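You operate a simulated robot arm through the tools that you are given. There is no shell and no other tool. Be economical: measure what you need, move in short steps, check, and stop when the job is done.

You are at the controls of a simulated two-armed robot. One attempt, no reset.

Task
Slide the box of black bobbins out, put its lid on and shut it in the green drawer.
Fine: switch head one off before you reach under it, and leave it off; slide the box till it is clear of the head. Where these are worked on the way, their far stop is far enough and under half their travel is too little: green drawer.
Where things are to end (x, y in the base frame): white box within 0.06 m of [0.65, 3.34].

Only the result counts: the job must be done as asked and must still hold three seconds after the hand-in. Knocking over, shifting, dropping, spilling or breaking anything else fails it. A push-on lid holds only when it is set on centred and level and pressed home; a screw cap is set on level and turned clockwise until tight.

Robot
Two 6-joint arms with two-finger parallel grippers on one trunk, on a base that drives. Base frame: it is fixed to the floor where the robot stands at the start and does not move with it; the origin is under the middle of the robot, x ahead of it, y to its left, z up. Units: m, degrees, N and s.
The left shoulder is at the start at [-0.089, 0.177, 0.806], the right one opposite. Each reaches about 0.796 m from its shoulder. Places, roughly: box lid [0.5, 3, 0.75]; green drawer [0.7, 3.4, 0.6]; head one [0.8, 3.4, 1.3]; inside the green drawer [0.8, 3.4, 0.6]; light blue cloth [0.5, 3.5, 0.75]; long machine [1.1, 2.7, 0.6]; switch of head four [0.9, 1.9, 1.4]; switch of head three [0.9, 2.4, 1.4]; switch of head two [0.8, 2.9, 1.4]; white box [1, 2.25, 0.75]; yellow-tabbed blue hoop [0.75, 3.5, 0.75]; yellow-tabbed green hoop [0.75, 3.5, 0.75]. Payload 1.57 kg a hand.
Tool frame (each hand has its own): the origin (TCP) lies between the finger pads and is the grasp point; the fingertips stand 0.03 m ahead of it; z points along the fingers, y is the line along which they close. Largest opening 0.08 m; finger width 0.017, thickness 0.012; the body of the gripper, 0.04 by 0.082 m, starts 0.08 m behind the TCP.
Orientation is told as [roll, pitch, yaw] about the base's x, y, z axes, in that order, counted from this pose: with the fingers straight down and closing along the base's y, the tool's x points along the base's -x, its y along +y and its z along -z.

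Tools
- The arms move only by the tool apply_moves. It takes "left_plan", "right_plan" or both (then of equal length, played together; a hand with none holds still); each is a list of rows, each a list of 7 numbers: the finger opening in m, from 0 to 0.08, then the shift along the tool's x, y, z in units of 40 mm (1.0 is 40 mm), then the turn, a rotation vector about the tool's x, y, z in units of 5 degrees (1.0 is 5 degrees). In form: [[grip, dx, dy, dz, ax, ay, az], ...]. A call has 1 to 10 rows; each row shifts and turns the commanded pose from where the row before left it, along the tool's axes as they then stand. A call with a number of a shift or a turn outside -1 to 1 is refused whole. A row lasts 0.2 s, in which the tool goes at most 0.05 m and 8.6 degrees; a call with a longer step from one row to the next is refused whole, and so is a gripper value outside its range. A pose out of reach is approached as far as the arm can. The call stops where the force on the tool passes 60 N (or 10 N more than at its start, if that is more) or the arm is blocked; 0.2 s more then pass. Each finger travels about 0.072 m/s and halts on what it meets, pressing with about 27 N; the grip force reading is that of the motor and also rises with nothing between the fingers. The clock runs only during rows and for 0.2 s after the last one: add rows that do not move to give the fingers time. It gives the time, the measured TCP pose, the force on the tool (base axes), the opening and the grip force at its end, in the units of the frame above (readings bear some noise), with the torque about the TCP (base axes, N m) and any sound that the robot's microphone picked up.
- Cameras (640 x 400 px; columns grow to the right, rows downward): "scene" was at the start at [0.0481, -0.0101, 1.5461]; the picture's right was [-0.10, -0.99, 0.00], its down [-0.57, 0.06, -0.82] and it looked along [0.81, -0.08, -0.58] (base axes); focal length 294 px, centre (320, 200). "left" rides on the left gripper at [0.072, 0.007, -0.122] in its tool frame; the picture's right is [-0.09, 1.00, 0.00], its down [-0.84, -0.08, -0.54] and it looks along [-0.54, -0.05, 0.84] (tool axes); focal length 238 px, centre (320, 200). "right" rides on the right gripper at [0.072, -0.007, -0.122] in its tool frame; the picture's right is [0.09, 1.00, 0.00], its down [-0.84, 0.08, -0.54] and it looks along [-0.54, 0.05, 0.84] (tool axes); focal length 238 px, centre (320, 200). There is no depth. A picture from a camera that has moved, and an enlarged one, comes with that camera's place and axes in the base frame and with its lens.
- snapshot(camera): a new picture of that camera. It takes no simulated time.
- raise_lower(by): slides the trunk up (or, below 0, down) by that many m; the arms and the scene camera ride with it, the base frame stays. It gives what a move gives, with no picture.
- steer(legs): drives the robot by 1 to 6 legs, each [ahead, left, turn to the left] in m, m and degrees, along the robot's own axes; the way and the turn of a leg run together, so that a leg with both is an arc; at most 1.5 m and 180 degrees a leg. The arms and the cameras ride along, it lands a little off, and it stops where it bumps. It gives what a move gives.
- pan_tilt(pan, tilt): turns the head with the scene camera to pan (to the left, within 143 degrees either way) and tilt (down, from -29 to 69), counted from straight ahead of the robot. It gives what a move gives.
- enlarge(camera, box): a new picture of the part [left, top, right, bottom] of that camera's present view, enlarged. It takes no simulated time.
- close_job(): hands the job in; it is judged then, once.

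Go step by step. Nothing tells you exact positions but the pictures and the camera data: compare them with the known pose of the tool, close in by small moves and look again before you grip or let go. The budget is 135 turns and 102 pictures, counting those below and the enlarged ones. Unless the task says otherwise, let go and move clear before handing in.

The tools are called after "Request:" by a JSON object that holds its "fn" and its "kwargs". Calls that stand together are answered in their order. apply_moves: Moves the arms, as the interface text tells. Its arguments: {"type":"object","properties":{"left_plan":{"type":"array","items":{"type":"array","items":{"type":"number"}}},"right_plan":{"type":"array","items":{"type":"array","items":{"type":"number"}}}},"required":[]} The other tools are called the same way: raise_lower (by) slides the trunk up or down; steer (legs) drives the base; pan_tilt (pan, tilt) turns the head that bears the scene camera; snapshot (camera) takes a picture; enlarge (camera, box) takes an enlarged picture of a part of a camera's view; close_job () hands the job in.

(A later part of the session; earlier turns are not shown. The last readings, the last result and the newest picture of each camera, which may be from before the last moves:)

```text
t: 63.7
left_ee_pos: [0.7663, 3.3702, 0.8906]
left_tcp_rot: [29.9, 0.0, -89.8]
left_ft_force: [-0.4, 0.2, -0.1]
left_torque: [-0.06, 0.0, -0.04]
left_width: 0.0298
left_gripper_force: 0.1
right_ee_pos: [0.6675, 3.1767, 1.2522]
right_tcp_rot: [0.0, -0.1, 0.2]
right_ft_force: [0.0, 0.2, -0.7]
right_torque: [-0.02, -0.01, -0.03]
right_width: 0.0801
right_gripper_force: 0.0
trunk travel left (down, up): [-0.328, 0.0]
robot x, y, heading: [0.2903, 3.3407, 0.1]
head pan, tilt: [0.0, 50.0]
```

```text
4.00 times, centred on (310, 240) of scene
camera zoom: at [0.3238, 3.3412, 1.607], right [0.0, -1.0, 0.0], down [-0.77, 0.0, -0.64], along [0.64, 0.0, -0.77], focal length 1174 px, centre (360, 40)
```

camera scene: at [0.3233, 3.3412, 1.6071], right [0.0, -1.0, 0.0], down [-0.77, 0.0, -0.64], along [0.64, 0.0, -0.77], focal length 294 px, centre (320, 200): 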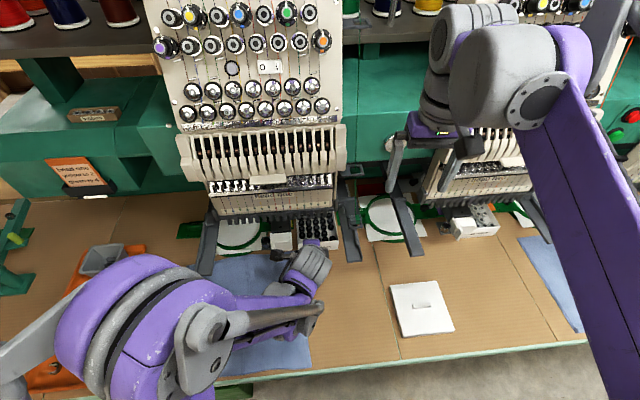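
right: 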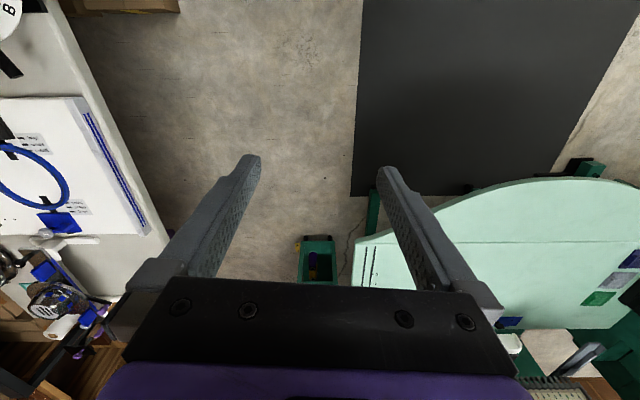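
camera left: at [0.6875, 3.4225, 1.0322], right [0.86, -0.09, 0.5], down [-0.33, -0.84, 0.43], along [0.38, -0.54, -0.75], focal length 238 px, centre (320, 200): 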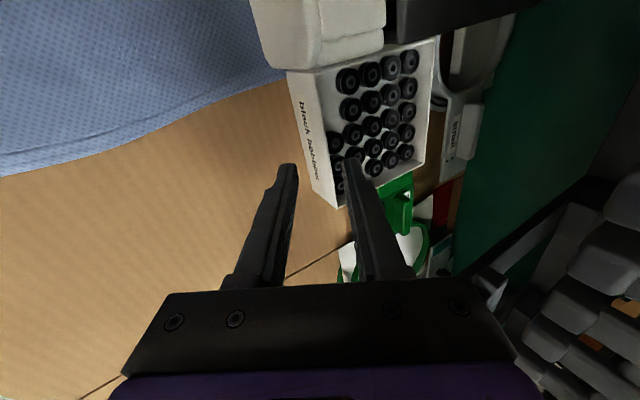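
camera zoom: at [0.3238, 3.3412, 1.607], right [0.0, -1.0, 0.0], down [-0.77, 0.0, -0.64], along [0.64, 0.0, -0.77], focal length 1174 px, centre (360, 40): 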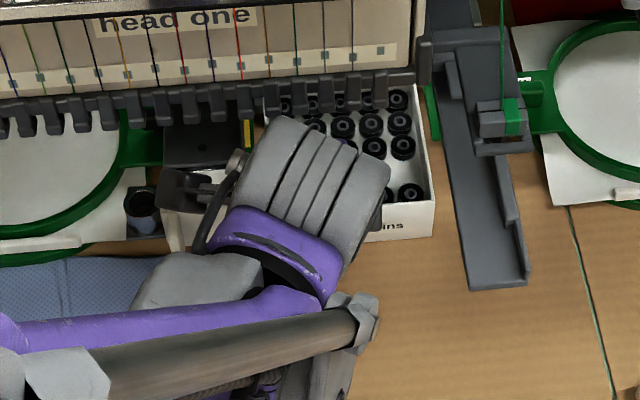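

The camera side now looks straight onto the white presser block, but the fingers are on line with the slot. I go the last 25 mm in small steps, watching the force, then close.

Request:
{"fn": "apply_moves", "kwargs": {"left_plan": [[0.03, 0, 0, 0.2, 0, 0, 0], [0.03, 0, 0, 0.2, 0, 0, 0], [0.03, 0, 0, 0.2, 0, 0, 0]]}}

Request:
{"fn": "snapshot", "kwargs": {"camera": "left"}}

```text
t: 64.5
left_ee_pos: [0.7759, 3.3703, 0.8729]
left_tcp_rot: [30.4, 0.1, -90.0]
left_ft_force: [-9.9, -4.1, 48.7]
left_torque: [-0.08, -1.55, -0.28]
left_width: 0.044
left_gripper_force: 7.8
right_ee_pos: [0.6645, 3.1758, 1.2553]
right_tcp_rot: [0.0, -0.3, 0.2]
right_ft_force: [0.2, -0.9, 0.0]
right_torque: [0.02, -0.01, -0.02]
right_width: 0.0801
right_gripper_force: 0.0
trunk travel left (down, up): [-0.328, 0.0]
robot x, y, heading: [0.2891, 3.3432, 0.2]
head pan, tilt: [0.0, 50.0]
```

```text
69 pictures are left
camera left: at [0.7195, 3.4416, 0.9812], right [0.86, -0.09, 0.5], down [-0.34, -0.84, 0.43], along [0.38, -0.54, -0.75], focal length 238 px, centre (320, 200)
```

left: 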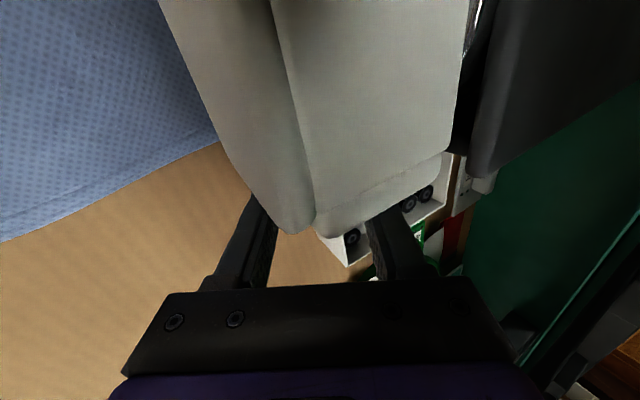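

The fingers press on something (49 N). I retreat at once and look.

Request:
{"fn": "apply_moves", "kwargs": {"left_plan": [[0.03, 0, 0, -0.3, 0, 0, 0], [0.03, 0, 0, -0.7, 0, 0, 0], [0.03, 0, 0, -0.9, 0, 0, 0]]}}

Request:
{"fn": "enlarge", "kwargs": {"camera": "left", "box": [240, 30, 480, 180]}}

Request:
{"fn": "enlarge", "kwargs": {"camera": "scene", "box": [230, 190, 390, 290]}}

```text
t: 65.3
left_ee_pos: [0.7405, 3.3705, 0.9357]
left_tcp_rot: [29.8, 0.1, -89.8]
left_ft_force: [-0.4, 0.3, 0.2]
left_torque: [-0.03, -0.01, 0.0]
left_width: 0.0302
left_gripper_force: 0.1
right_ee_pos: [0.668, 3.1777, 1.2532]
right_tcp_rot: [0.0, 0.1, 0.1]
right_ft_force: [-0.5, 0.7, 0.4]
right_torque: [0.0, -0.01, 0.03]
right_width: 0.08
right_gripper_force: 0.0
trunk travel left (down, up): [-0.328, 0.0]
robot x, y, heading: [0.2863, 3.3418, 0.1]
head pan, tilt: [0.0, 50.0]
```

```text
2.67 times, centred on (360, 105) of left
camera zoom: at [0.6844, 3.4415, 1.0431], right [0.86, -0.09, 0.5], down [-0.33, -0.84, 0.43], along [0.38, -0.54, -0.75], focal length 636 px, centre (213, 453)
```

zoom: 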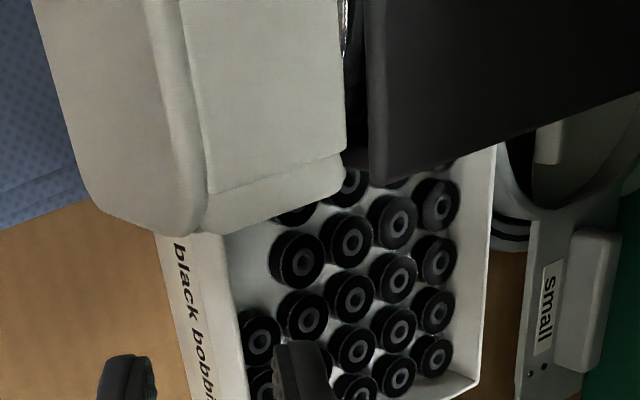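

```text
4.00 times, centred on (310, 240) of scene
camera zoom: at [0.3225, 3.3415, 1.607], right [0.0, -1.0, 0.0], down [-0.77, 0.0, -0.64], along [0.64, 0.0, -0.77], focal length 1174 px, centre (360, 40)
```

zoom: 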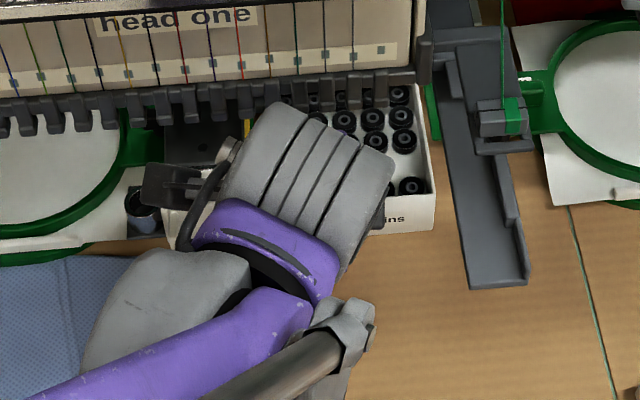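

The inner finger likely touched a bobbin, since the slot is only about 17 mm deep. I retry with a narrower opening (24 mm) and slightly less depth.

Request:
{"fn": "apply_moves", "kwargs": {"left_plan": [[0.024, 0.05, 0, 0.6, 0, 0, 0], [0.024, 0, 0, 0.6, 0, 0, 0], [0.024, 0, 0, 0.25, 0, 0, 0], [0.024, 0, 0, 0.15, 0, 0, 0]]}}

```text
t: 66.3
left_ee_pos: [0.7732, 3.3739, 0.8786]
left_tcp_rot: [29.9, 0.0, -89.8]
left_ft_force: [-0.7, 0.5, 0.7]
left_torque: [0.02, 0.0, -0.04]
left_width: 0.0239
left_gripper_force: 0.1
right_ee_pos: [0.6692, 3.178, 1.2536]
right_tcp_rot: [0.1, 0.0, 0.2]
right_ft_force: [0.0, 0.3, -0.4]
right_torque: [0.02, -0.02, 0.01]
right_width: 0.08
right_gripper_force: 0.1
trunk travel left (down, up): [-0.328, 0.0]
robot x, y, heading: [0.2886, 3.3422, 0.3]
head pan, tilt: [0.0, 50.0]
```

No contact yet; 4 mm more and then close gently.

Request:
{"fn": "apply_moves", "kwargs": {"left_plan": [[0.024, 0, 0, 0.1, 0, 0, 0], [0.016, 0, 0, 0, 0, 0, 0], [0.01, 0, 0, 0, 0, 0, 0], [0.0, 0, 0, 0, 0, 0, 0], [0.0, 0, 0, 0, 0, 0, 0]]}}

Request:
{"fn": "snapshot", "kwargs": {"camera": "left"}}

```text
t: 67.5
left_ee_pos: [0.7743, 3.3725, 0.8797]
left_tcp_rot: [30.8, 0.0, -89.8]
left_ft_force: [-0.3, 2.7, 43.1]
left_torque: [0.01, -0.93, 0.47]
left_width: 0.019
left_gripper_force: 26.8
right_ee_pos: [0.6646, 3.177, 1.2543]
right_tcp_rot: [0.0, -0.3, 0.2]
right_ft_force: [-0.3, -0.2, 0.8]
right_torque: [0.01, 0.0, -0.01]
right_width: 0.0801
right_gripper_force: 0.1
trunk travel left (down, up): [-0.328, 0.0]
robot x, y, heading: [0.2865, 3.342, 0.2]
head pan, tilt: [0.0, 50.0]
stopped in row 5 (left hand): the force on the tool passed its limit at 61 N (the readings are from after the stop); the commanded pose is now the measured one
```

```text
66 pictures are left
camera left: at [0.7177, 3.4441, 0.987], right [0.86, -0.09, 0.51], down [-0.34, -0.84, 0.43], along [0.39, -0.54, -0.75], focal length 238 px, centre (320, 200)
```

left: 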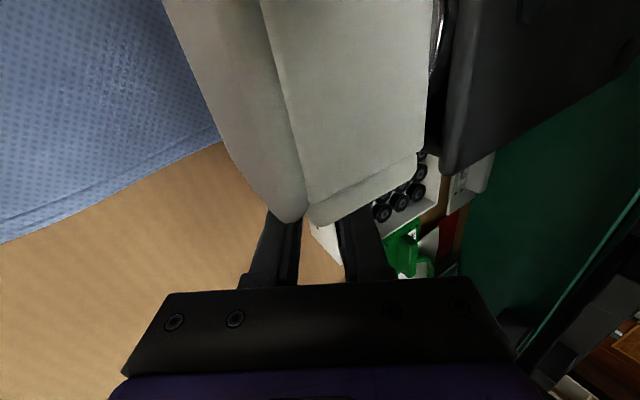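

The fingers hold the front wall (19 mm apart); the rim is actually nearer z≈0.88. I relax the wedge a bit, re-close lightly and try a short pull.

Request:
{"fn": "apply_moves", "kwargs": {"left_plan": [[0.024, 0, 0, 0, 0, 0, 0], [0.024, 0, 0.1, -0.2, 0, 0, 0], [0.018, 0, 0, 0, 0, 0, 0], [0.012, 0, 0, 0, 0, 0, 0]]}}

```text
t: 68.5
left_ee_pos: [0.7759, 3.3743, 0.8867]
left_tcp_rot: [30.2, 0.0, -89.9]
left_ft_force: [-1.6, -0.2, -0.3]
left_torque: [0.0, 0.05, 0.01]
left_width: 0.0133
left_gripper_force: 0.8
right_ee_pos: [0.6691, 3.1774, 1.2516]
right_tcp_rot: [-0.1, 0.0, 0.2]
right_ft_force: [0.5, -0.6, -0.5]
right_torque: [-0.05, 0.0, 0.04]
right_width: 0.08
right_gripper_force: 0.1
trunk travel left (down, up): [-0.328, 0.0]
robot x, y, heading: [0.2903, 3.3449, 0.0]
head pan, tilt: [0.0, 50.0]
```

Request:
{"fn": "apply_moves", "kwargs": {"left_plan": [[0.009, 0, 0, 0, 0, 0, 0], [0.009, 0, -0.217, -0.125, 0, 0, 0], [0.009, 0, -0.217, -0.125, 0, 0, 0], [0.009, 0, -0.217, -0.125, 0, 0, 0]]}}

Request:
{"fn": "enlarge", "kwargs": {"camera": "scene", "box": [230, 190, 390, 290]}}

Request:
{"fn": "snapshot", "kwargs": {"camera": "left"}}

```text
t: 69.5
left_ee_pos: [0.746, 3.3738, 0.8865]
left_tcp_rot: [30.3, -0.1, -90.0]
left_ft_force: [1.2, 0.2, 1.5]
left_torque: [0.0, -0.03, 0.01]
left_width: 0.0103
left_gripper_force: 0.7
right_ee_pos: [0.6679, 3.1769, 1.2528]
right_tcp_rot: [0.0, 0.1, 0.3]
right_ft_force: [-0.1, 0.5, 0.1]
right_torque: [0.01, -0.02, 0.03]
right_width: 0.08
right_gripper_force: 0.0
trunk travel left (down, up): [-0.328, 0.0]
robot x, y, heading: [0.2893, 3.3428, 0.1]
head pan, tilt: [0.0, 50.0]
```

```text
4.00 times, centred on (310, 240) of scene
camera zoom: at [0.3232, 3.3413, 1.607], right [0.0, -1.0, 0.0], down [-0.77, 0.0, -0.64], along [0.64, 0.0, -0.77], focal length 1174 px, centre (360, 40)
```

zoom: 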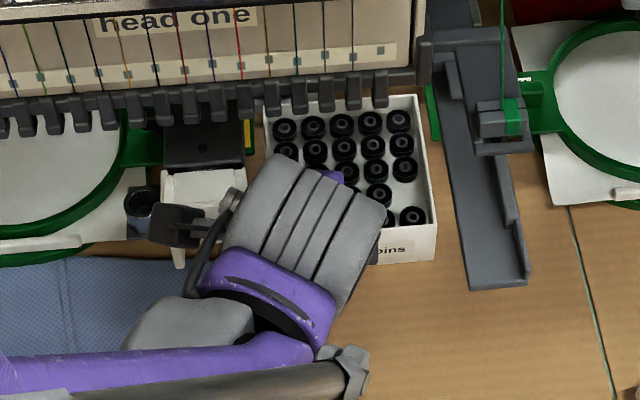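

```text
64 pictures are left
camera left: at [0.689, 3.4443, 0.9946], right [0.86, -0.09, 0.5], down [-0.34, -0.84, 0.43], along [0.38, -0.54, -0.75], focal length 238 px, centre (320, 200)
```

left: 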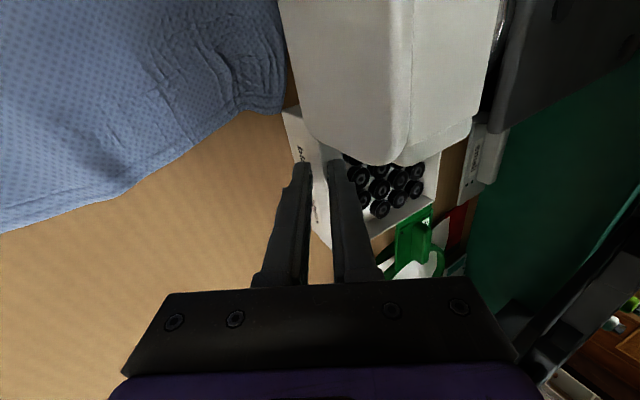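

The box slides, but its front-left corner is touching the cloth, so I must move it to the right. I tighten the grip and shift about 25 mm to the right.

Request:
{"fn": "apply_moves", "kwargs": {"left_plan": [[0.004, 0, 0, 0, 0, 0, 0], [0.004, 0, 0, 0, 0, 0, 0], [0.004, -0.2, 0, 0, 0, 0, 0], [0.004, -0.2, 0, 0, 0, 0, 0], [0.004, -0.2, 0, 0, 0, 0, 0]]}}

Request:
{"fn": "snapshot", "kwargs": {"camera": "left"}}

Request:
{"fn": "enlarge", "kwargs": {"camera": "scene", "box": [230, 190, 390, 290]}}

```text
t: 70.7
left_ee_pos: [0.7449, 3.3519, 0.8871]
left_tcp_rot: [30.6, -0.1, -89.9]
left_ft_force: [1.3, 13.2, 26.2]
left_torque: [0.22, -0.14, 0.64]
left_width: 0.0064
left_gripper_force: 26.5
right_ee_pos: [0.6678, 3.1793, 1.2535]
right_tcp_rot: [-0.1, -0.1, 0.2]
right_ft_force: [-0.5, 0.3, 0.4]
right_torque: [-0.06, 0.0, -0.01]
right_width: 0.0799
right_gripper_force: 0.1
trunk travel left (down, up): [-0.328, 0.0]
robot x, y, heading: [0.2906, 3.339, 0.4]
head pan, tilt: [0.0, 50.0]
```

```text
63 pictures are left
camera left: at [0.6883, 3.4215, 0.9947], right [0.86, -0.09, 0.51], down [-0.34, -0.84, 0.43], along [0.38, -0.54, -0.75], focal length 238 px, centre (320, 200)
```

left: 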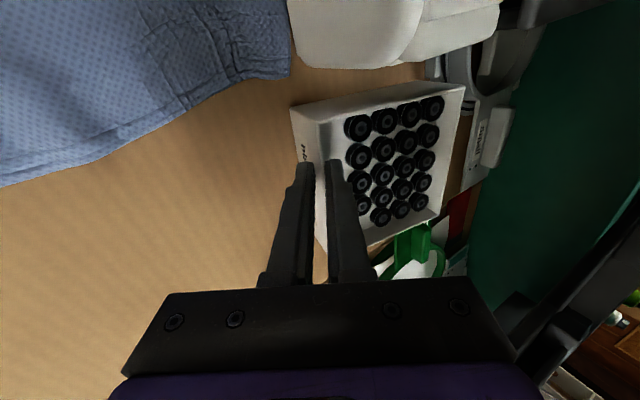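

```text
4.00 times, centred on (310, 240) of scene
camera zoom: at [0.3214, 3.3431, 1.6072], right [0.0, -1.0, 0.0], down [-0.77, 0.0, -0.64], along [0.64, 0.0, -0.77], focal length 1174 px, centre (360, 40)
```

zoom: 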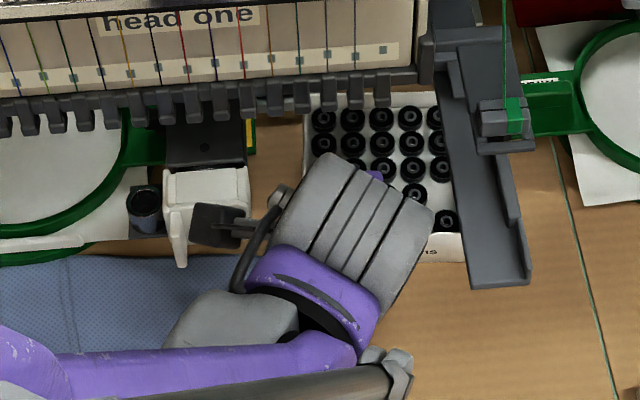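

The box moved right clear of the cloth, and it passes under the raised bracket. Now I pull it back 12 cm.

Request:
{"fn": "apply_moves", "kwargs": {"left_plan": [[0.004, 0, -0.433, -0.25, 0, 0, 0], [0.004, 0, -0.433, -0.25, 0, 0, 0], [0.004, 0, -0.433, -0.25, 0, 0, 0], [0.004, 0, -0.433, -0.25, 0, 0, 0]]}}

Request:
{"fn": "snapshot", "kwargs": {"camera": "left"}}

Request:
{"fn": "snapshot", "kwargs": {"camera": "scene"}}

```text
t: 71.7
left_ee_pos: [0.663, 3.3454, 0.8859]
left_tcp_rot: [30.4, 0.0, -90.0]
left_ft_force: [0.7, -1.4, 7.0]
left_torque: [0.0, -0.04, 0.1]
left_width: 0.0089
left_gripper_force: 6.6
right_ee_pos: [0.6672, 3.1765, 1.2519]
right_tcp_rot: [0.0, -0.1, 0.2]
right_ft_force: [-0.7, 0.6, 0.8]
right_torque: [0.02, 0.02, -0.03]
right_width: 0.0802
right_gripper_force: 0.1
trunk travel left (down, up): [-0.328, 0.0]
robot x, y, heading: [0.2872, 3.3443, 0.3]
head pan, tilt: [0.0, 50.0]
```

```text
61 pictures are left
camera left: at [0.6068, 3.417, 0.994], right [0.86, -0.09, 0.5], down [-0.34, -0.84, 0.43], along [0.38, -0.54, -0.75], focal length 238 px, centre (320, 200)
```

left: 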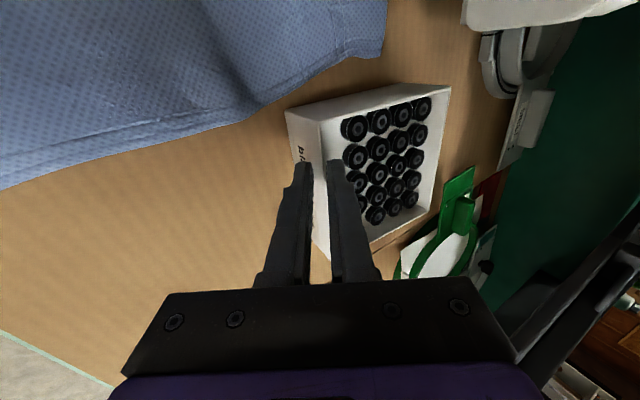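

```text
60 pictures are left
camera scene: at [0.3227, 3.3412, 1.6071], right [0.0, -1.0, 0.0], down [-0.77, 0.0, -0.64], along [0.64, 0.0, -0.77], focal length 294 px, centre (320, 200)
```

scene: 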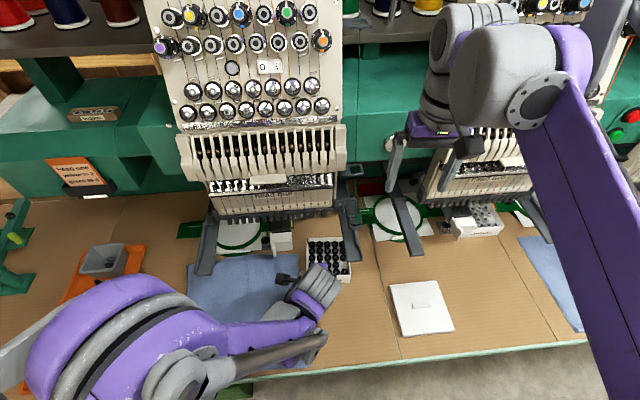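

The box follows well. I continue pulling back with a slight drift to the right to stay off the cloth.

Request:
{"fn": "apply_moves", "kwargs": {"left_plan": [[0.004, -0.2, -0.433, -0.25, 0, 0, 0], [0.004, -0.2, -0.433, -0.25, 0, 0, 0], [0.004, -0.2, -0.433, -0.25, 0, 0, 0], [0.004, -0.1, -0.433, -0.25, 0, 0, 0]]}}

Request:
{"fn": "snapshot", "kwargs": {"camera": "left"}}

Request:
{"fn": "enlarge", "kwargs": {"camera": "scene", "box": [160, 220, 480, 400]}}

```text
t: 72.7
left_ee_pos: [0.5838, 3.3187, 0.8842]
left_tcp_rot: [30.4, -0.1, -89.9]
left_ft_force: [1.3, -1.4, 8.8]
left_torque: [0.08, 0.0, 0.16]
left_width: 0.0106
left_gripper_force: 11.1
right_ee_pos: [0.6675, 3.1766, 1.2526]
right_tcp_rot: [0.1, -0.1, 0.2]
right_ft_force: [-0.7, -0.1, 0.0]
right_torque: [0.0, -0.06, -0.01]
right_width: 0.0801
right_gripper_force: 0.0
trunk travel left (down, up): [-0.328, 0.0]
robot x, y, heading: [0.287, 3.3432, 0.1]
head pan, tilt: [0.0, 50.0]
```

```text
59 pictures are left
camera left: at [0.527, 3.3897, 0.9921], right [0.86, -0.09, 0.5], down [-0.34, -0.84, 0.43], along [0.38, -0.54, -0.75], focal length 238 px, centre (320, 200)
```

left: 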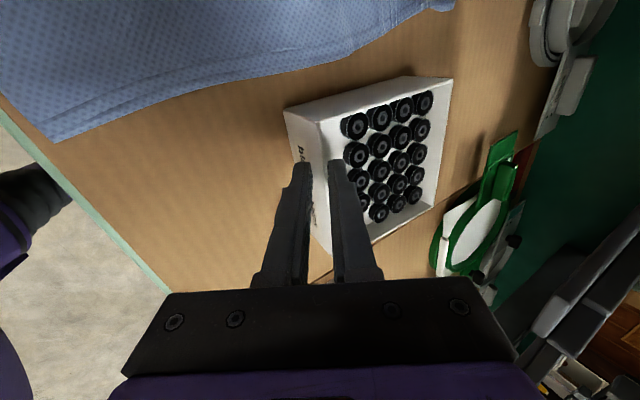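

```text
2.00 times, centred on (320, 310) of scene
camera zoom: at [0.3225, 3.3407, 1.607], right [0.0, -1.0, 0.0], down [-0.77, 0.0, -0.64], along [0.64, 0.0, -0.77], focal length 587 px, centre (320, -20)
```

zoom: 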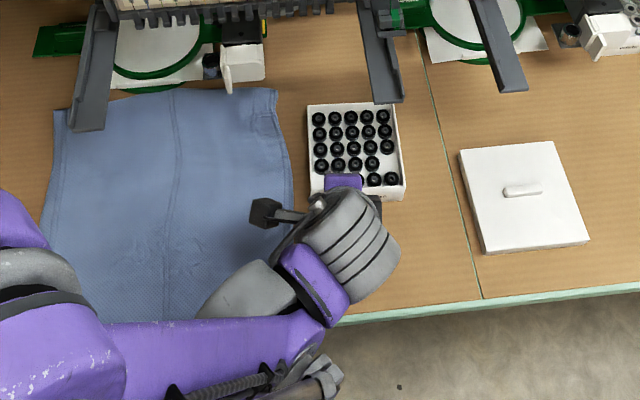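

The box is out from under the head at about [0.65, 3.285]. I pull it another 5 cm by backing the base, so it is clear of the bracket too.

Request:
{"fn": "steer", "kwargs": {"legs": [[-0.05, 0, 0]]}}

Request:
{"fn": "apply_moves", "kwargs": {"left_plan": [[0.03, 0, 0, 0, 0, 0, 0], [0.03, 0, 0, 0, 0, 0, 0], [0.03, 0, 0, -0.5, 0, 0, 0], [0.03, 0, 0, -1, 0, 0, 0], [0.03, 0, 0, -1, 0, 0, 0], [0.03, 0, 0, -1, 0, 0, 0]]}}

Request:
{"fn": "pan_tilt", "kwargs": {"pan": 0, "tilt": 55}}

Request:
{"fn": "snapshot", "kwargs": {"camera": "scene"}}

```text
t: 73.7
left_ee_pos: [0.5373, 3.3178, 0.8854]
left_tcp_rot: [30.4, 0.0, -90.0]
left_ft_force: [1.3, 1.4, 15.4]
left_torque: [-0.08, 0.02, -0.3]
left_width: 0.0087
left_gripper_force: 26.9
right_ee_pos: [0.6204, 3.1779, 1.2542]
right_tcp_rot: [0.1, -0.2, 0.2]
right_ft_force: [0.3, -0.1, 0.1]
right_torque: [0.0, 0.03, 0.0]
right_width: 0.0799
right_gripper_force: 0.0
trunk travel left (down, up): [-0.328, 0.0]
robot x, y, heading: [0.2375, 3.3396, 0.1]
head pan, tilt: [0.0, 50.0]
```

```text
t: 75.1
left_ee_pos: [0.4643, 3.3202, 1.007]
left_tcp_rot: [30.4, 0.1, -89.8]
left_ft_force: [0.3, -0.1, 0.1]
left_torque: [0.02, 0.0, 0.03]
left_width: 0.03
left_gripper_force: 0.0
right_ee_pos: [0.6192, 3.1773, 1.2535]
right_tcp_rot: [-0.1, -0.2, 0.1]
right_ft_force: [-0.2, 0.9, -0.3]
right_torque: [0.01, 0.0, 0.02]
right_width: 0.0798
right_gripper_force: 0.1
trunk travel left (down, up): [-0.328, 0.0]
robot x, y, heading: [0.2385, 3.3462, 0.3]
head pan, tilt: [0.0, 50.0]
```

```text
t: 75.7
left_ee_pos: [0.4648, 3.3189, 1.0053]
left_tcp_rot: [30.4, -0.1, -89.8]
left_ft_force: [-0.4, -0.5, 0.1]
left_torque: [-0.01, 0.0, 0.0]
left_width: 0.0297
left_gripper_force: 0.1
right_ee_pos: [0.6189, 3.177, 1.2532]
right_tcp_rot: [0.0, 0.0, 0.2]
right_ft_force: [-0.4, -0.2, 0.1]
right_torque: [-0.02, 0.02, 0.01]
right_width: 0.0801
right_gripper_force: 0.2
trunk travel left (down, up): [-0.328, 0.0]
robot x, y, heading: [0.2374, 3.3433, 0.4]
head pan, tilt: [0.0, 55.0]
```

```text
57 pictures are left
camera scene: at [0.2689, 3.341, 1.6005], right [0.0, -1.0, 0.0], down [-0.82, 0.0, -0.57], along [0.57, 0.0, -0.82], focal length 294 px, centre (320, 200)
```

scene: 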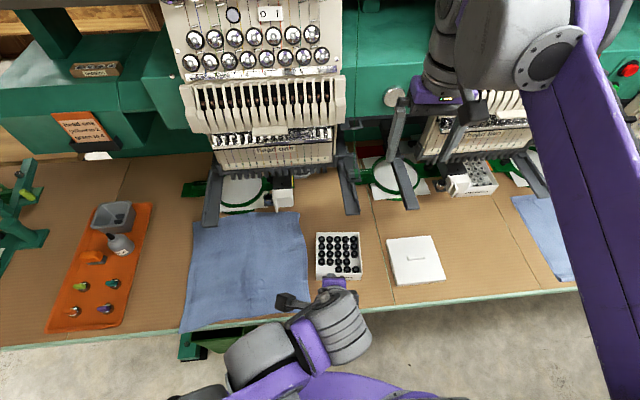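

Box is clear. I zoom to measure box and lid.

Request:
{"fn": "enlarge", "kwargs": {"camera": "scene", "box": [296, 210, 456, 310]}}

Request:
{"fn": "snapshot", "kwargs": {"camera": "right"}}

```text
4.00 times, centred on (376, 260) of scene
camera zoom: at [0.2689, 3.341, 1.6005], right [0.0, -1.0, 0.0], down [-0.82, 0.0, -0.57], along [0.57, 0.0, -0.82], focal length 1174 px, centre (96, -40)
```

zoom: 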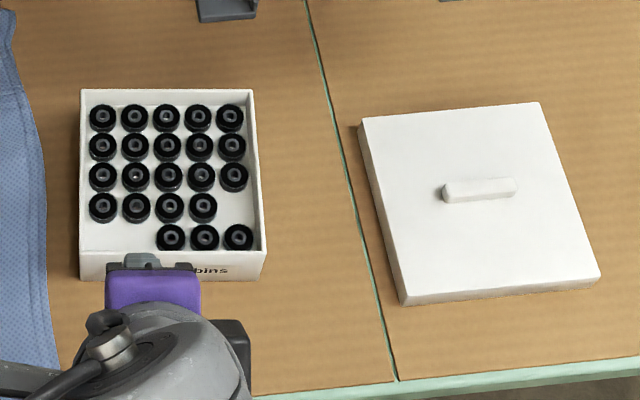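

```text
55 pictures are left
camera right: at [0.547, 3.1688, 1.3757], right [-0.09, 1.0, 0.0], down [0.84, 0.08, 0.54], along [0.54, 0.05, -0.84], focal length 238 px, centre (320, 200)
```

right: 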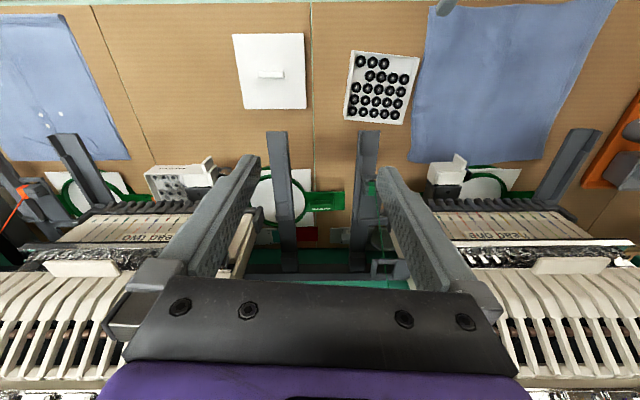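

Box centre ≈[0.604, 3.292], yaw ≈0, 0.12 square; lid centre ≈[0.607, 3.075], yaw ≈5°, with a 54 mm bar handle. I move the left hand aside and bring the right hand, leaned back 15°, over the lid handle.

Request:
{"fn": "apply_moves", "kwargs": {"left_plan": [[0.03, 0.8, 0, -0.5, 0, 0, 0], [0.03, 0.8, 0, -0.5, 0, 0, 0], [0.03, 0.8, 0, -0.5, 0, 0, 0], [0.03, 0.8, 0, 0, 0, 0, 0]], "right_plan": [[0.08, 0, -0.3, 0, 0, -1, 0], [0.08, 0, -0.3, 0, 0, -1, 0], [0.08, 0, -0.3, 0, 0, -1, 0], [0.08, 0, 0, 0, 0, 0, -1]]}}

Request:
{"fn": "apply_moves", "kwargs": {"right_plan": [[0.08, 0.4, -0.2, 0.85, 0, 0, 0], [0.08, 0.4, -0.2, 0.85, 0, 0, 0], [0.08, 0.4, -0.2, 0.85, 0, 0, 0], [0.08, 0.3, -0.2, 0.85, 0, 0, 0], [0.08, 0.3, -0.2, 0.85, 0, 0, 0], [0.08, 0.3, -0.2, 0.85, 0, 0, 0], [0.08, 0.3, -0.2, 0.85, 0, 0, 0]]}}

Request:
{"fn": "snapshot", "kwargs": {"camera": "right"}}

```text
t: 76.7
left_ee_pos: [0.4547, 3.4241, 1.0572]
left_tcp_rot: [30.3, 0.0, -89.9]
left_ft_force: [-0.3, 0.4, -1.0]
left_torque: [0.04, -0.03, 0.0]
left_width: 0.0299
left_gripper_force: 0.1
left hand out of reach, approached as far as the arm can: row 3, 4
right_ee_pos: [0.6186, 3.1407, 1.2525]
right_tcp_rot: [-1.3, -15.1, 5.4]
right_ft_force: [0.1, -0.3, 0.1]
right_torque: [0.0, 0.06, -0.03]
right_width: 0.08
right_gripper_force: 0.0
trunk travel left (down, up): [-0.328, 0.0]
robot x, y, heading: [0.2391, 3.3414, 0.4]
head pan, tilt: [0.0, 55.0]
```

```text
t: 78.3
left_ee_pos: [0.4557, 3.4247, 1.0574]
left_tcp_rot: [30.3, 0.2, -89.9]
left_ft_force: [-0.3, -0.8, 0.4]
left_torque: [0.02, -0.02, 0.04]
left_width: 0.0302
left_gripper_force: 0.0
right_ee_pos: [0.593, 3.077, 0.9998]
right_tcp_rot: [-1.3, -15.0, 5.3]
right_ft_force: [0.6, -0.4, -0.3]
right_torque: [0.02, 0.03, -0.02]
right_width: 0.0802
right_gripper_force: 0.0
trunk travel left (down, up): [-0.328, 0.0]
robot x, y, heading: [0.2413, 3.3393, 0.3]
head pan, tilt: [0.0, 55.0]
```

```text
54 pictures are left
camera right: at [0.4926, 3.0621, 1.0992], right [-0.18, 0.98, -0.05], down [0.66, 0.15, 0.74], along [0.73, 0.1, -0.67], focal length 238 px, centre (320, 200)
```

right: 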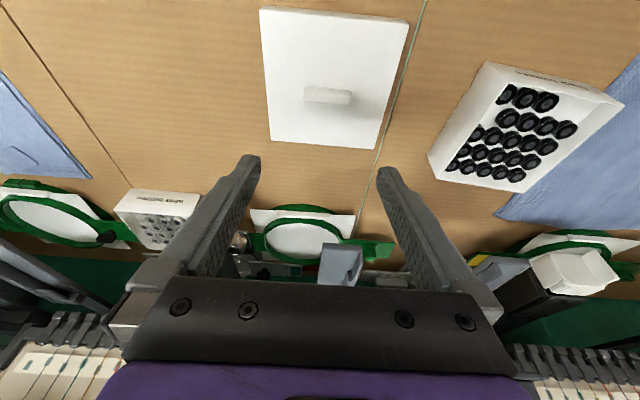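

Both cameras put the handle at [0.604, 3.079], lid yaw ≈6°. I correct the small roll and descend to just above the handle.

Request:
{"fn": "apply_moves", "kwargs": {"right_plan": [[0.08, 0.25, 0.05, 0.93, -0.26, 0, -0.15], [0.08, 0.22, 0, 0.93, 0, 0, 0], [0.08, 0.2, 0, 0.72, 0, 0, 0]]}}

Request:
{"fn": "snapshot", "kwargs": {"camera": "right"}}

Request:
{"fn": "enlarge", "kwargs": {"camera": "scene", "box": [296, 210, 456, 310]}}

```text
t: 79.1
left_ee_pos: [0.4565, 3.4249, 1.0568]
left_tcp_rot: [30.3, 0.1, -89.9]
left_ft_force: [-1.0, -0.9, 0.7]
left_torque: [-0.01, -0.03, 0.0]
left_width: 0.0299
left_gripper_force: 0.0
right_ee_pos: [0.5929, 3.0781, 0.8919]
right_tcp_rot: [-0.3, -15.0, 6.0]
right_ft_force: [0.0, 0.3, -0.1]
right_torque: [0.01, -0.04, -0.01]
right_width: 0.0799
right_gripper_force: 0.1
trunk travel left (down, up): [-0.328, 0.0]
robot x, y, heading: [0.2403, 3.3447, 0.2]
head pan, tilt: [0.0, 55.0]
```

```text
53 pictures are left
camera right: at [0.493, 3.0596, 0.9926], right [-0.19, 0.98, -0.03], down [0.66, 0.15, 0.74], along [0.73, 0.12, -0.67], focal length 238 px, centre (320, 200)
```

right: 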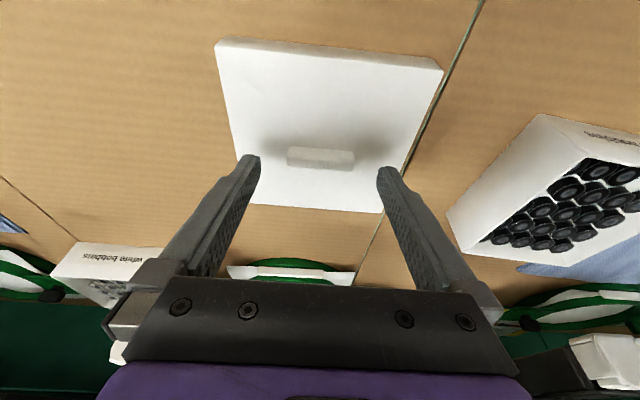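

```text
4.00 times, centred on (376, 260) of scene
camera zoom: at [0.2694, 3.3408, 1.6005], right [0.0, -1.0, 0.0], down [-0.82, 0.0, -0.57], along [0.57, 0.0, -0.82], focal length 1174 px, centre (96, -40)
```

zoom: 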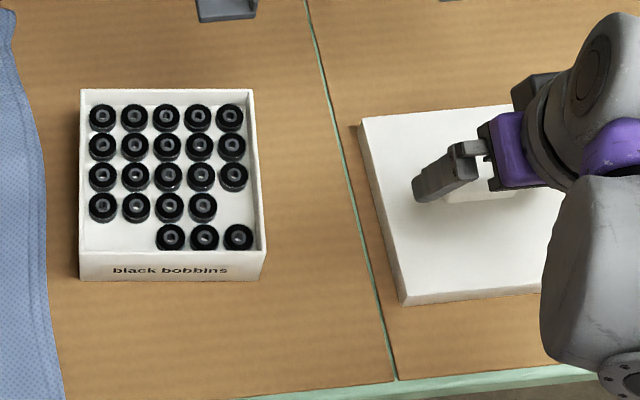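

Aligned. I descend 30 mm, then close on the handle.

Request:
{"fn": "apply_moves", "kwargs": {"right_plan": [[0.08, 0.02, 0, 0.3, 0, 0, 0], [0.08, 0.02, 0, 0.27, 0, 0, 0], [0.08, 0.02, 0, 0.2, 0, 0, 0], [0.05, 0, 0, 0, 0, 0, 0], [0.045, 0, 0, 0, 0, 0, 0], [0.045, 0, 0, 0, 0, 0, 0], [0.045, 0, 0, 0, 0, 0, 0]]}}

Request:
{"fn": "snapshot", "kwargs": {"camera": "right"}}

```text
t: 79.8
left_ee_pos: [0.453, 3.4255, 1.0577]
left_tcp_rot: [30.6, 0.0, -89.9]
left_ft_force: [-0.4, 0.4, -0.2]
left_torque: [0.02, -0.01, -0.01]
left_width: 0.0301
left_gripper_force: 0.1
right_ee_pos: [0.5982, 3.0789, 0.8721]
right_tcp_rot: [-0.3, -15.4, 6.1]
right_ft_force: [-7.9, -2.5, 58.7]
right_torque: [1.5, 0.39, 0.41]
right_width: 0.0798
right_gripper_force: 0.1
trunk travel left (down, up): [-0.328, 0.0]
robot x, y, heading: [0.2386, 3.3416, -0.1]
head pan, tilt: [0.0, 55.0]
stopped in row 3 (right hand): the force on the tool passed its limit at 77 N (the readings are from after the stop); the commanded pose is now the measured one
```

```text
51 pictures are left
camera right: at [0.4974, 3.0611, 0.9719], right [-0.19, 0.98, -0.03], down [0.65, 0.15, 0.74], along [0.74, 0.12, -0.67], focal length 238 px, centre (320, 200)
```

right: 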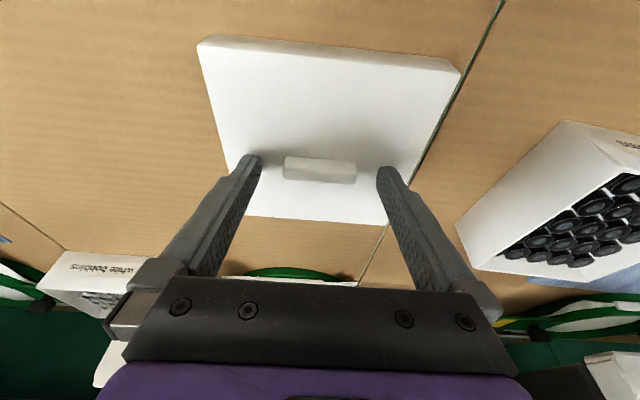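

The fingertips rest on the lid, so its top is at z≈0.845. I rise 6 mm and close on the bar.

Request:
{"fn": "apply_moves", "kwargs": {"right_plan": [[0.08, -0.04, 0, -0.15, 0, 0, 0], [0.06, 0, 0, 0, 0, 0, 0], [0.05, 0, 0, 0, 0, 0, 0], [0.045, 0, 0, 0, 0, 0, 0], [0.045, 0, 0, 0, 0, 0, 0], [0.045, 0, 0, 0, 0, 0, 0]]}}

Request:
{"fn": "snapshot", "kwargs": {"camera": "right"}}

```text
t: 81.2
left_ee_pos: [0.4551, 3.4237, 1.0567]
left_tcp_rot: [30.3, 0.0, -89.9]
left_ft_force: [0.5, -0.7, 0.9]
left_torque: [0.0, 0.0, -0.02]
left_width: 0.0299
left_gripper_force: 0.1
right_ee_pos: [0.6002, 3.0784, 0.876]
right_tcp_rot: [-0.3, -15.2, 6.1]
right_ft_force: [-0.3, -0.5, 0.5]
right_torque: [-0.01, -0.03, 0.02]
right_width: 0.0487
right_gripper_force: 27.2
trunk travel left (down, up): [-0.328, 0.0]
robot x, y, heading: [0.2407, 3.3425, 0.1]
head pan, tilt: [0.0, 55.0]
```

```text
50 pictures are left
camera right: at [0.4991, 3.0604, 0.9751], right [-0.19, 0.98, -0.03], down [0.65, 0.15, 0.74], along [0.73, 0.12, -0.67], focal length 238 px, centre (320, 200)
```

right: 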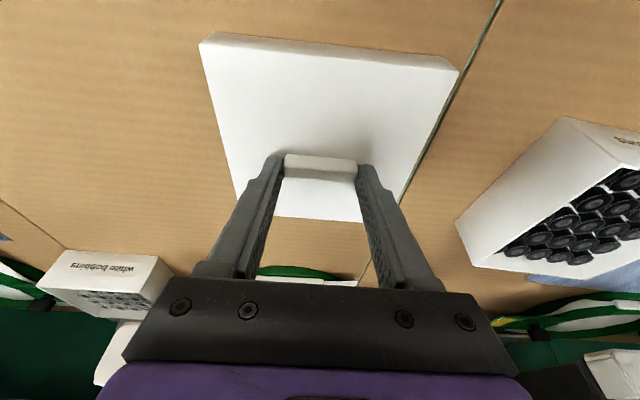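

Handle is held. I lift 75 mm, square up the yaw and carry the lid towards the box, staying below the bracket.

Request:
{"fn": "apply_moves", "kwargs": {"right_plan": [[0.045, -0.16, 0, -0.605, 0, 0, 0], [0.045, -0.16, 0, -0.605, 0, 0, 0], [0.045, -0.16, 0, -0.605, 0, 0, 0], [0.045, 0, 0, 0, 0.155, 0, 0.58], [0.045, 0, 0, 0, 0.155, 0, 0.58], [0.045, 0, 0, 0, 0, 0, 0]]}}

Request:
{"fn": "snapshot", "kwargs": {"camera": "scene"}}

Request:
{"fn": "snapshot", "kwargs": {"camera": "right"}}

```text
t: 82.6
left_ee_pos: [0.4565, 3.4231, 1.0561]
left_tcp_rot: [30.4, 0.1, -89.9]
left_ft_force: [-0.3, -0.4, 0.6]
left_torque: [0.0, 0.0, 0.0]
left_width: 0.0303
left_gripper_force: 0.1
right_ee_pos: [0.5985, 3.0788, 0.9504]
right_tcp_rot: [-0.3, -15.1, 0.0]
right_ft_force: [0.6, -0.5, 0.6]
right_torque: [-0.04, 0.03, -0.01]
right_width: 0.0486
right_gripper_force: 27.0
trunk travel left (down, up): [-0.328, 0.0]
robot x, y, heading: [0.2419, 3.3385, 0.0]
head pan, tilt: [0.0, 55.0]
```

```text
49 pictures are left
camera scene: at [0.2689, 3.3409, 1.6005], right [0.0, -1.0, 0.0], down [-0.82, 0.0, -0.57], along [0.57, 0.0, -0.82], focal length 294 px, centre (320, 200)
```

scene: 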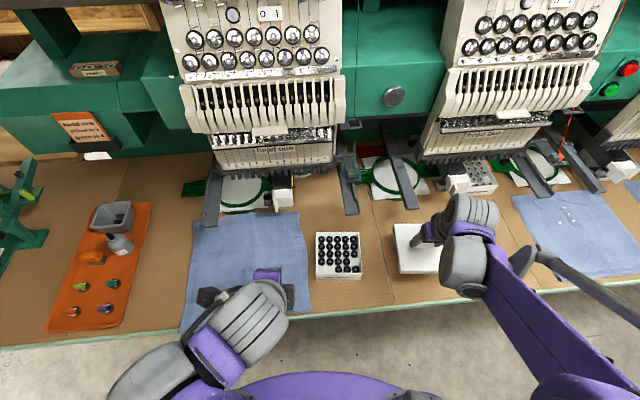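

```text
48 pictures are left
camera right: at [0.497, 3.0711, 1.0508], right [-0.09, 1.0, -0.03], down [0.67, 0.08, 0.74], along [0.74, 0.05, -0.67], focal length 238 px, centre (320, 200)
```

right: 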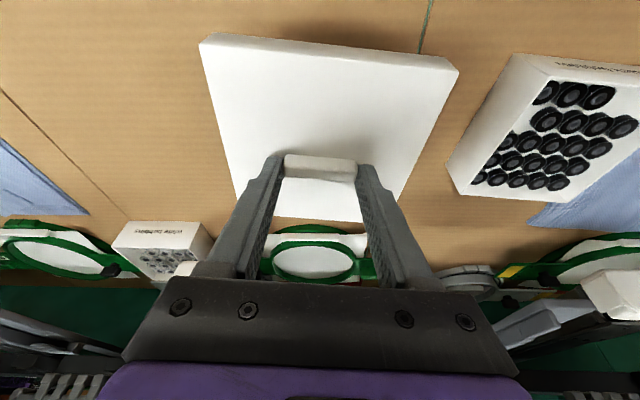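

The lid is held level. I carry it 17 cm to the left and check.

Request:
{"fn": "apply_moves", "kwargs": {"right_plan": [[0.045, 0, 0.85, 0, 0, 0, 0], [0.045, 0, 0.85, 0, 0, 0, 0], [0.045, 0, 0.85, 0, 0, 0, 0], [0.045, 0, 0.85, 0, 0, 0, 0], [0.045, 0.02, 0.85, 0, 0, 0, 0]]}}

Request:
{"fn": "snapshot", "kwargs": {"camera": "right"}}

Request:
{"fn": "enlarge", "kwargs": {"camera": "scene", "box": [280, 210, 440, 310]}}

```text
t: 83.8
left_ee_pos: [0.4555, 3.4246, 1.0565]
left_tcp_rot: [30.2, -0.1, -89.9]
left_ft_force: [0.2, -0.1, -1.1]
left_torque: [0.02, 0.01, -0.02]
left_width: 0.0297
left_gripper_force: 0.1
right_ee_pos: [0.5982, 3.2478, 0.9513]
right_tcp_rot: [-0.2, -15.2, 0.0]
right_ft_force: [0.0, -0.7, -0.5]
right_torque: [-0.03, 0.01, 0.01]
right_width: 0.0487
right_gripper_force: 27.0
trunk travel left (down, up): [-0.328, 0.0]
robot x, y, heading: [0.235, 3.3396, 0.4]
head pan, tilt: [0.0, 55.0]
```

```text
47 pictures are left
camera right: at [0.4967, 3.2407, 1.0515], right [-0.09, 1.0, -0.03], down [0.67, 0.08, 0.74], along [0.74, 0.05, -0.67], focal length 238 px, centre (320, 200)
```

right: 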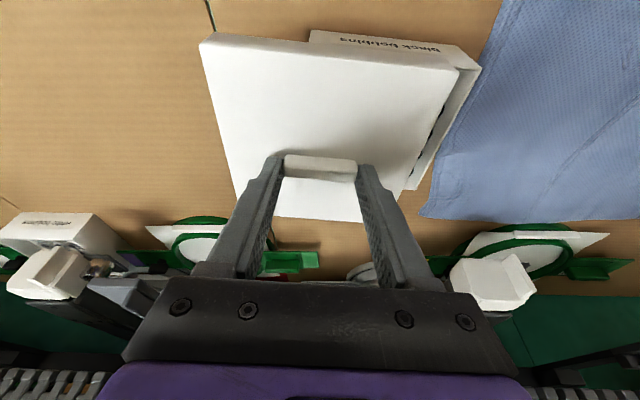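

```text
4.00 times, centred on (360, 260) of scene
camera zoom: at [0.2692, 3.3415, 1.6005], right [0.0, -1.0, 0.0], down [-0.82, 0.0, -0.57], along [0.57, 0.0, -0.82], focal length 1174 px, centre (160, -40)
```

zoom: 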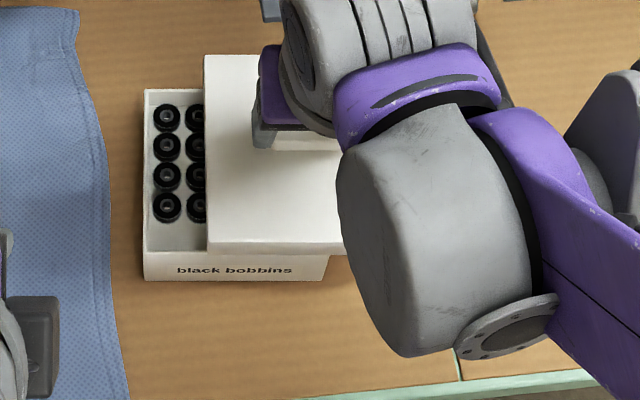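

Lid centre is about [0.6015, 3.245] against the box centre [0.605, 3.291]. I shift 46 mm left and lower slightly, then check the overhang.

Request:
{"fn": "apply_moves", "kwargs": {"right_plan": [[0.045, 0, 0.6, 0, 0, 0, 0], [0.045, -0.1, 0.55, 0.02, 0, 0, 0], [0.045, 0.1, 0, 0.2, 0, 0, 0], [0.045, 0, 0, 0.15, 0, 0, 0], [0.045, 0, 0, 0, 0, 0, 0]]}}

Request:
{"fn": "enlarge", "kwargs": {"camera": "right", "box": [180, 0, 500, 200]}}

Request:
{"fn": "enlarge", "kwargs": {"camera": "scene", "box": [300, 215, 400, 290]}}

Request:
{"fn": "snapshot", "kwargs": {"camera": "left"}}

```text
t: 85.0
left_ee_pos: [0.4554, 3.4246, 1.0558]
left_tcp_rot: [30.3, 0.1, -89.9]
left_ft_force: [0.3, 0.3, 1.2]
left_torque: [-0.02, -0.02, -0.01]
left_width: 0.0299
left_gripper_force: 0.1
right_ee_pos: [0.6013, 3.2921, 0.9355]
right_tcp_rot: [-0.3, -15.1, 0.0]
right_ft_force: [-0.7, -0.4, 0.2]
right_torque: [-0.06, -0.02, 0.0]
right_width: 0.0486
right_gripper_force: 27.8
trunk travel left (down, up): [-0.328, 0.0]
robot x, y, heading: [0.242, 3.3444, 0.1]
head pan, tilt: [0.0, 55.0]
```

```text
2.00 times, centred on (340, 100) of right
camera zoom: at [0.4999, 3.2857, 1.0359], right [-0.09, 1.0, -0.03], down [0.67, 0.08, 0.74], along [0.74, 0.05, -0.67], focal length 477 px, centre (280, 400)
```

zoom: 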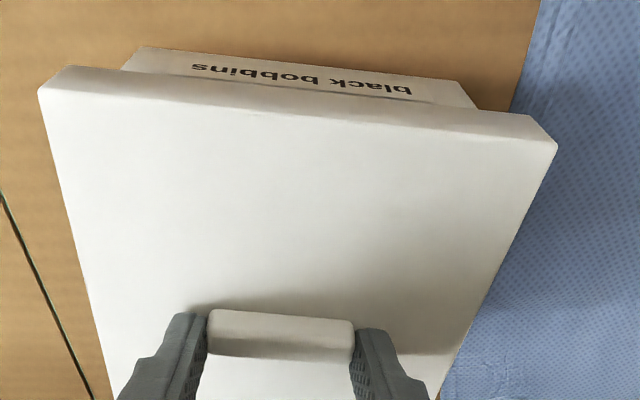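

```text
5.33 times, centred on (350, 252) of scene
camera zoom: at [0.2689, 3.3408, 1.6005], right [0.0, -1.0, 0.0], down [-0.82, 0.0, -0.57], along [0.57, 0.0, -0.82], focal length 1565 px, centre (160, -80)
```

zoom: 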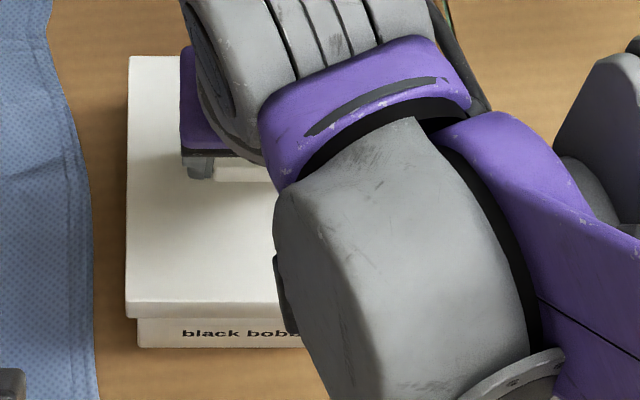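

```text
43 pictures are left
camera left: at [0.3999, 3.4946, 1.165], right [0.86, -0.09, 0.5], down [-0.34, -0.84, 0.43], along [0.38, -0.54, -0.75], focal length 238 px, centre (320, 200)
```

left: 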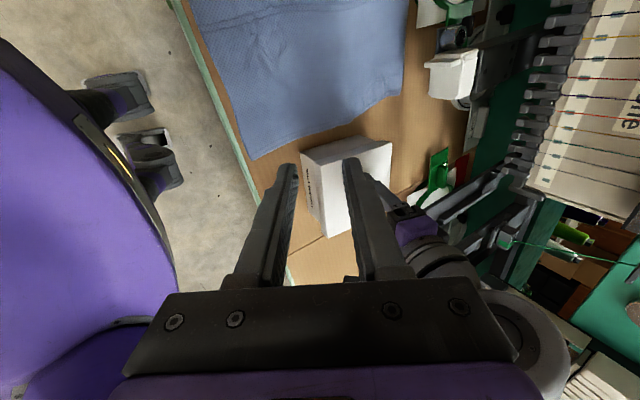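

Overhang looks even within a couple of mm; I correct +2 mm in x and +1.5 mm in y and lower gently to contact.

Request:
{"fn": "apply_moves", "kwargs": {"right_plan": [[0.045, -0.05, 0.04, 0.013, 0, 0, 0], [0.045, 0.026, 0, 0.097, 0, 0, 0], [0.045, 0.026, 0, 0.097, 0, 0, 0], [0.045, 0.026, 0, 0.097, 0, 0, 0], [0.045, 0, 0, 0, 0, 0, 0]]}}

```text
t: 86.2
left_ee_pos: [0.4554, 3.423, 1.0562]
left_tcp_rot: [30.3, 0.2, -89.9]
left_ft_force: [0.3, -0.3, 0.5]
left_torque: [0.03, 0.0, 0.03]
left_width: 0.0299
left_gripper_force: 0.1
right_ee_pos: [0.6032, 3.2972, 0.9241]
right_tcp_rot: [-0.3, -15.2, 0.1]
right_ft_force: [0.0, 0.0, 1.8]
right_torque: [-0.19, 0.16, 0.04]
right_width: 0.049
right_gripper_force: 27.1
trunk travel left (down, up): [-0.328, 0.0]
robot x, y, heading: [0.2425, 3.3443, -0.0]
head pan, tilt: [0.0, 55.0]
```

Request:
{"fn": "enlarge", "kwargs": {"camera": "right", "box": [180, 0, 500, 200]}}

Request:
{"fn": "enlarge", "kwargs": {"camera": "scene", "box": [300, 215, 400, 290]}}

```text
2.00 times, centred on (340, 100) of right
camera zoom: at [0.5021, 3.2894, 1.0246], right [-0.09, 1.0, -0.03], down [0.67, 0.08, 0.74], along [0.74, 0.05, -0.67], focal length 477 px, centre (280, 400)
```

zoom: 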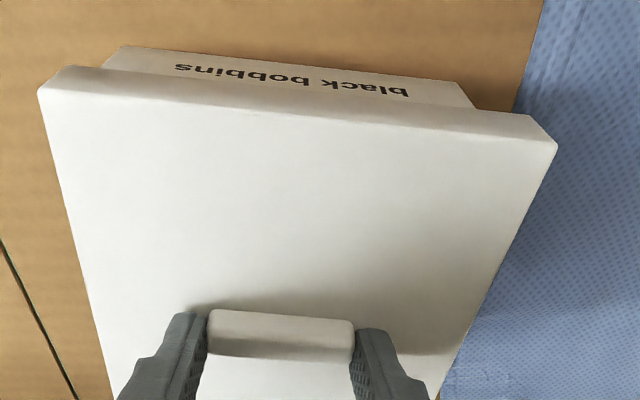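

```text
5.33 times, centred on (350, 252) of scene
camera zoom: at [0.2688, 3.3409, 1.6005], right [0.0, -1.0, 0.0], down [-0.82, 0.0, -0.57], along [0.57, 0.0, -0.82], focal length 1565 px, centre (160, -80)
```

zoom: 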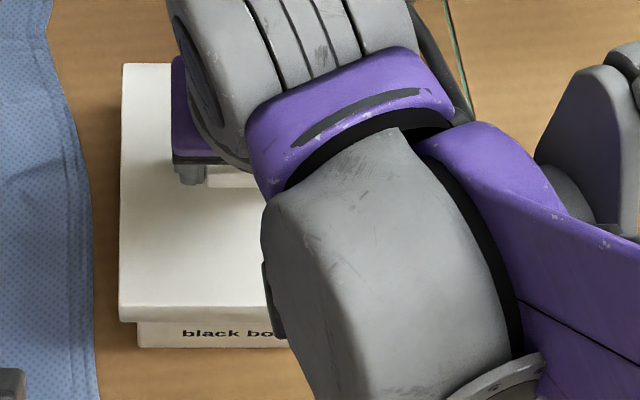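

The lid is about 2.5 mm too far left now. I raise slightly, shift back, and lower again.

Request:
{"fn": "apply_moves", "kwargs": {"right_plan": [[0.045, -0.04, 0, -0.145, 0, 0, 0], [0.045, 0, -0.065, 0, 0, 0, 0], [0.045, 0, 0, 0, 0, 0, 0], [0.045, 0.026, 0, 0.097, 0, 0, 0], [0.045, 0.026, 0, 0.097, 0, 0, 0], [0.045, 0, 0, 0, 0, 0, 0]]}}

Request:
{"fn": "enlarge", "kwargs": {"camera": "right", "box": [180, 0, 500, 200]}}

```text
t: 87.6
left_ee_pos: [0.4557, 3.4235, 1.0578]
left_tcp_rot: [30.2, 0.2, -89.9]
left_ft_force: [0.1, -0.1, -0.4]
left_torque: [-0.01, 0.02, -0.01]
left_width: 0.0301
left_gripper_force: 0.1
right_ee_pos: [0.6045, 3.2935, 0.9209]
right_tcp_rot: [-0.3, -15.1, 0.0]
right_ft_force: [0.2, -0.5, 0.4]
right_torque: [0.0, -0.03, -0.03]
right_width: 0.0489
right_gripper_force: 27.3
trunk travel left (down, up): [-0.328, 0.0]
robot x, y, heading: [0.2383, 3.3445, 0.3]
head pan, tilt: [0.0, 55.0]
```

```text
2.00 times, centred on (340, 100) of right
camera zoom: at [0.5032, 3.2865, 1.0214], right [-0.09, 1.0, -0.03], down [0.67, 0.08, 0.74], along [0.74, 0.05, -0.67], focal length 477 px, centre (280, 400)
```

zoom: 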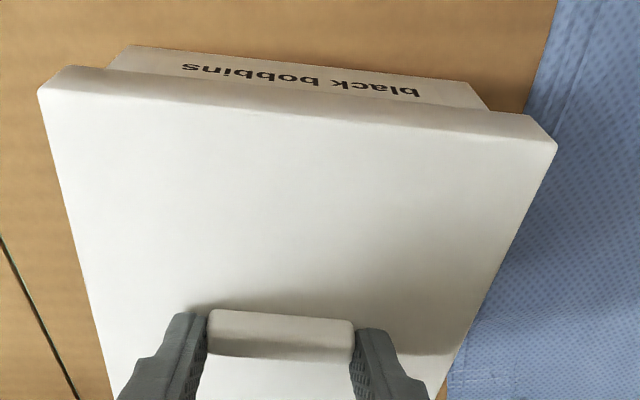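

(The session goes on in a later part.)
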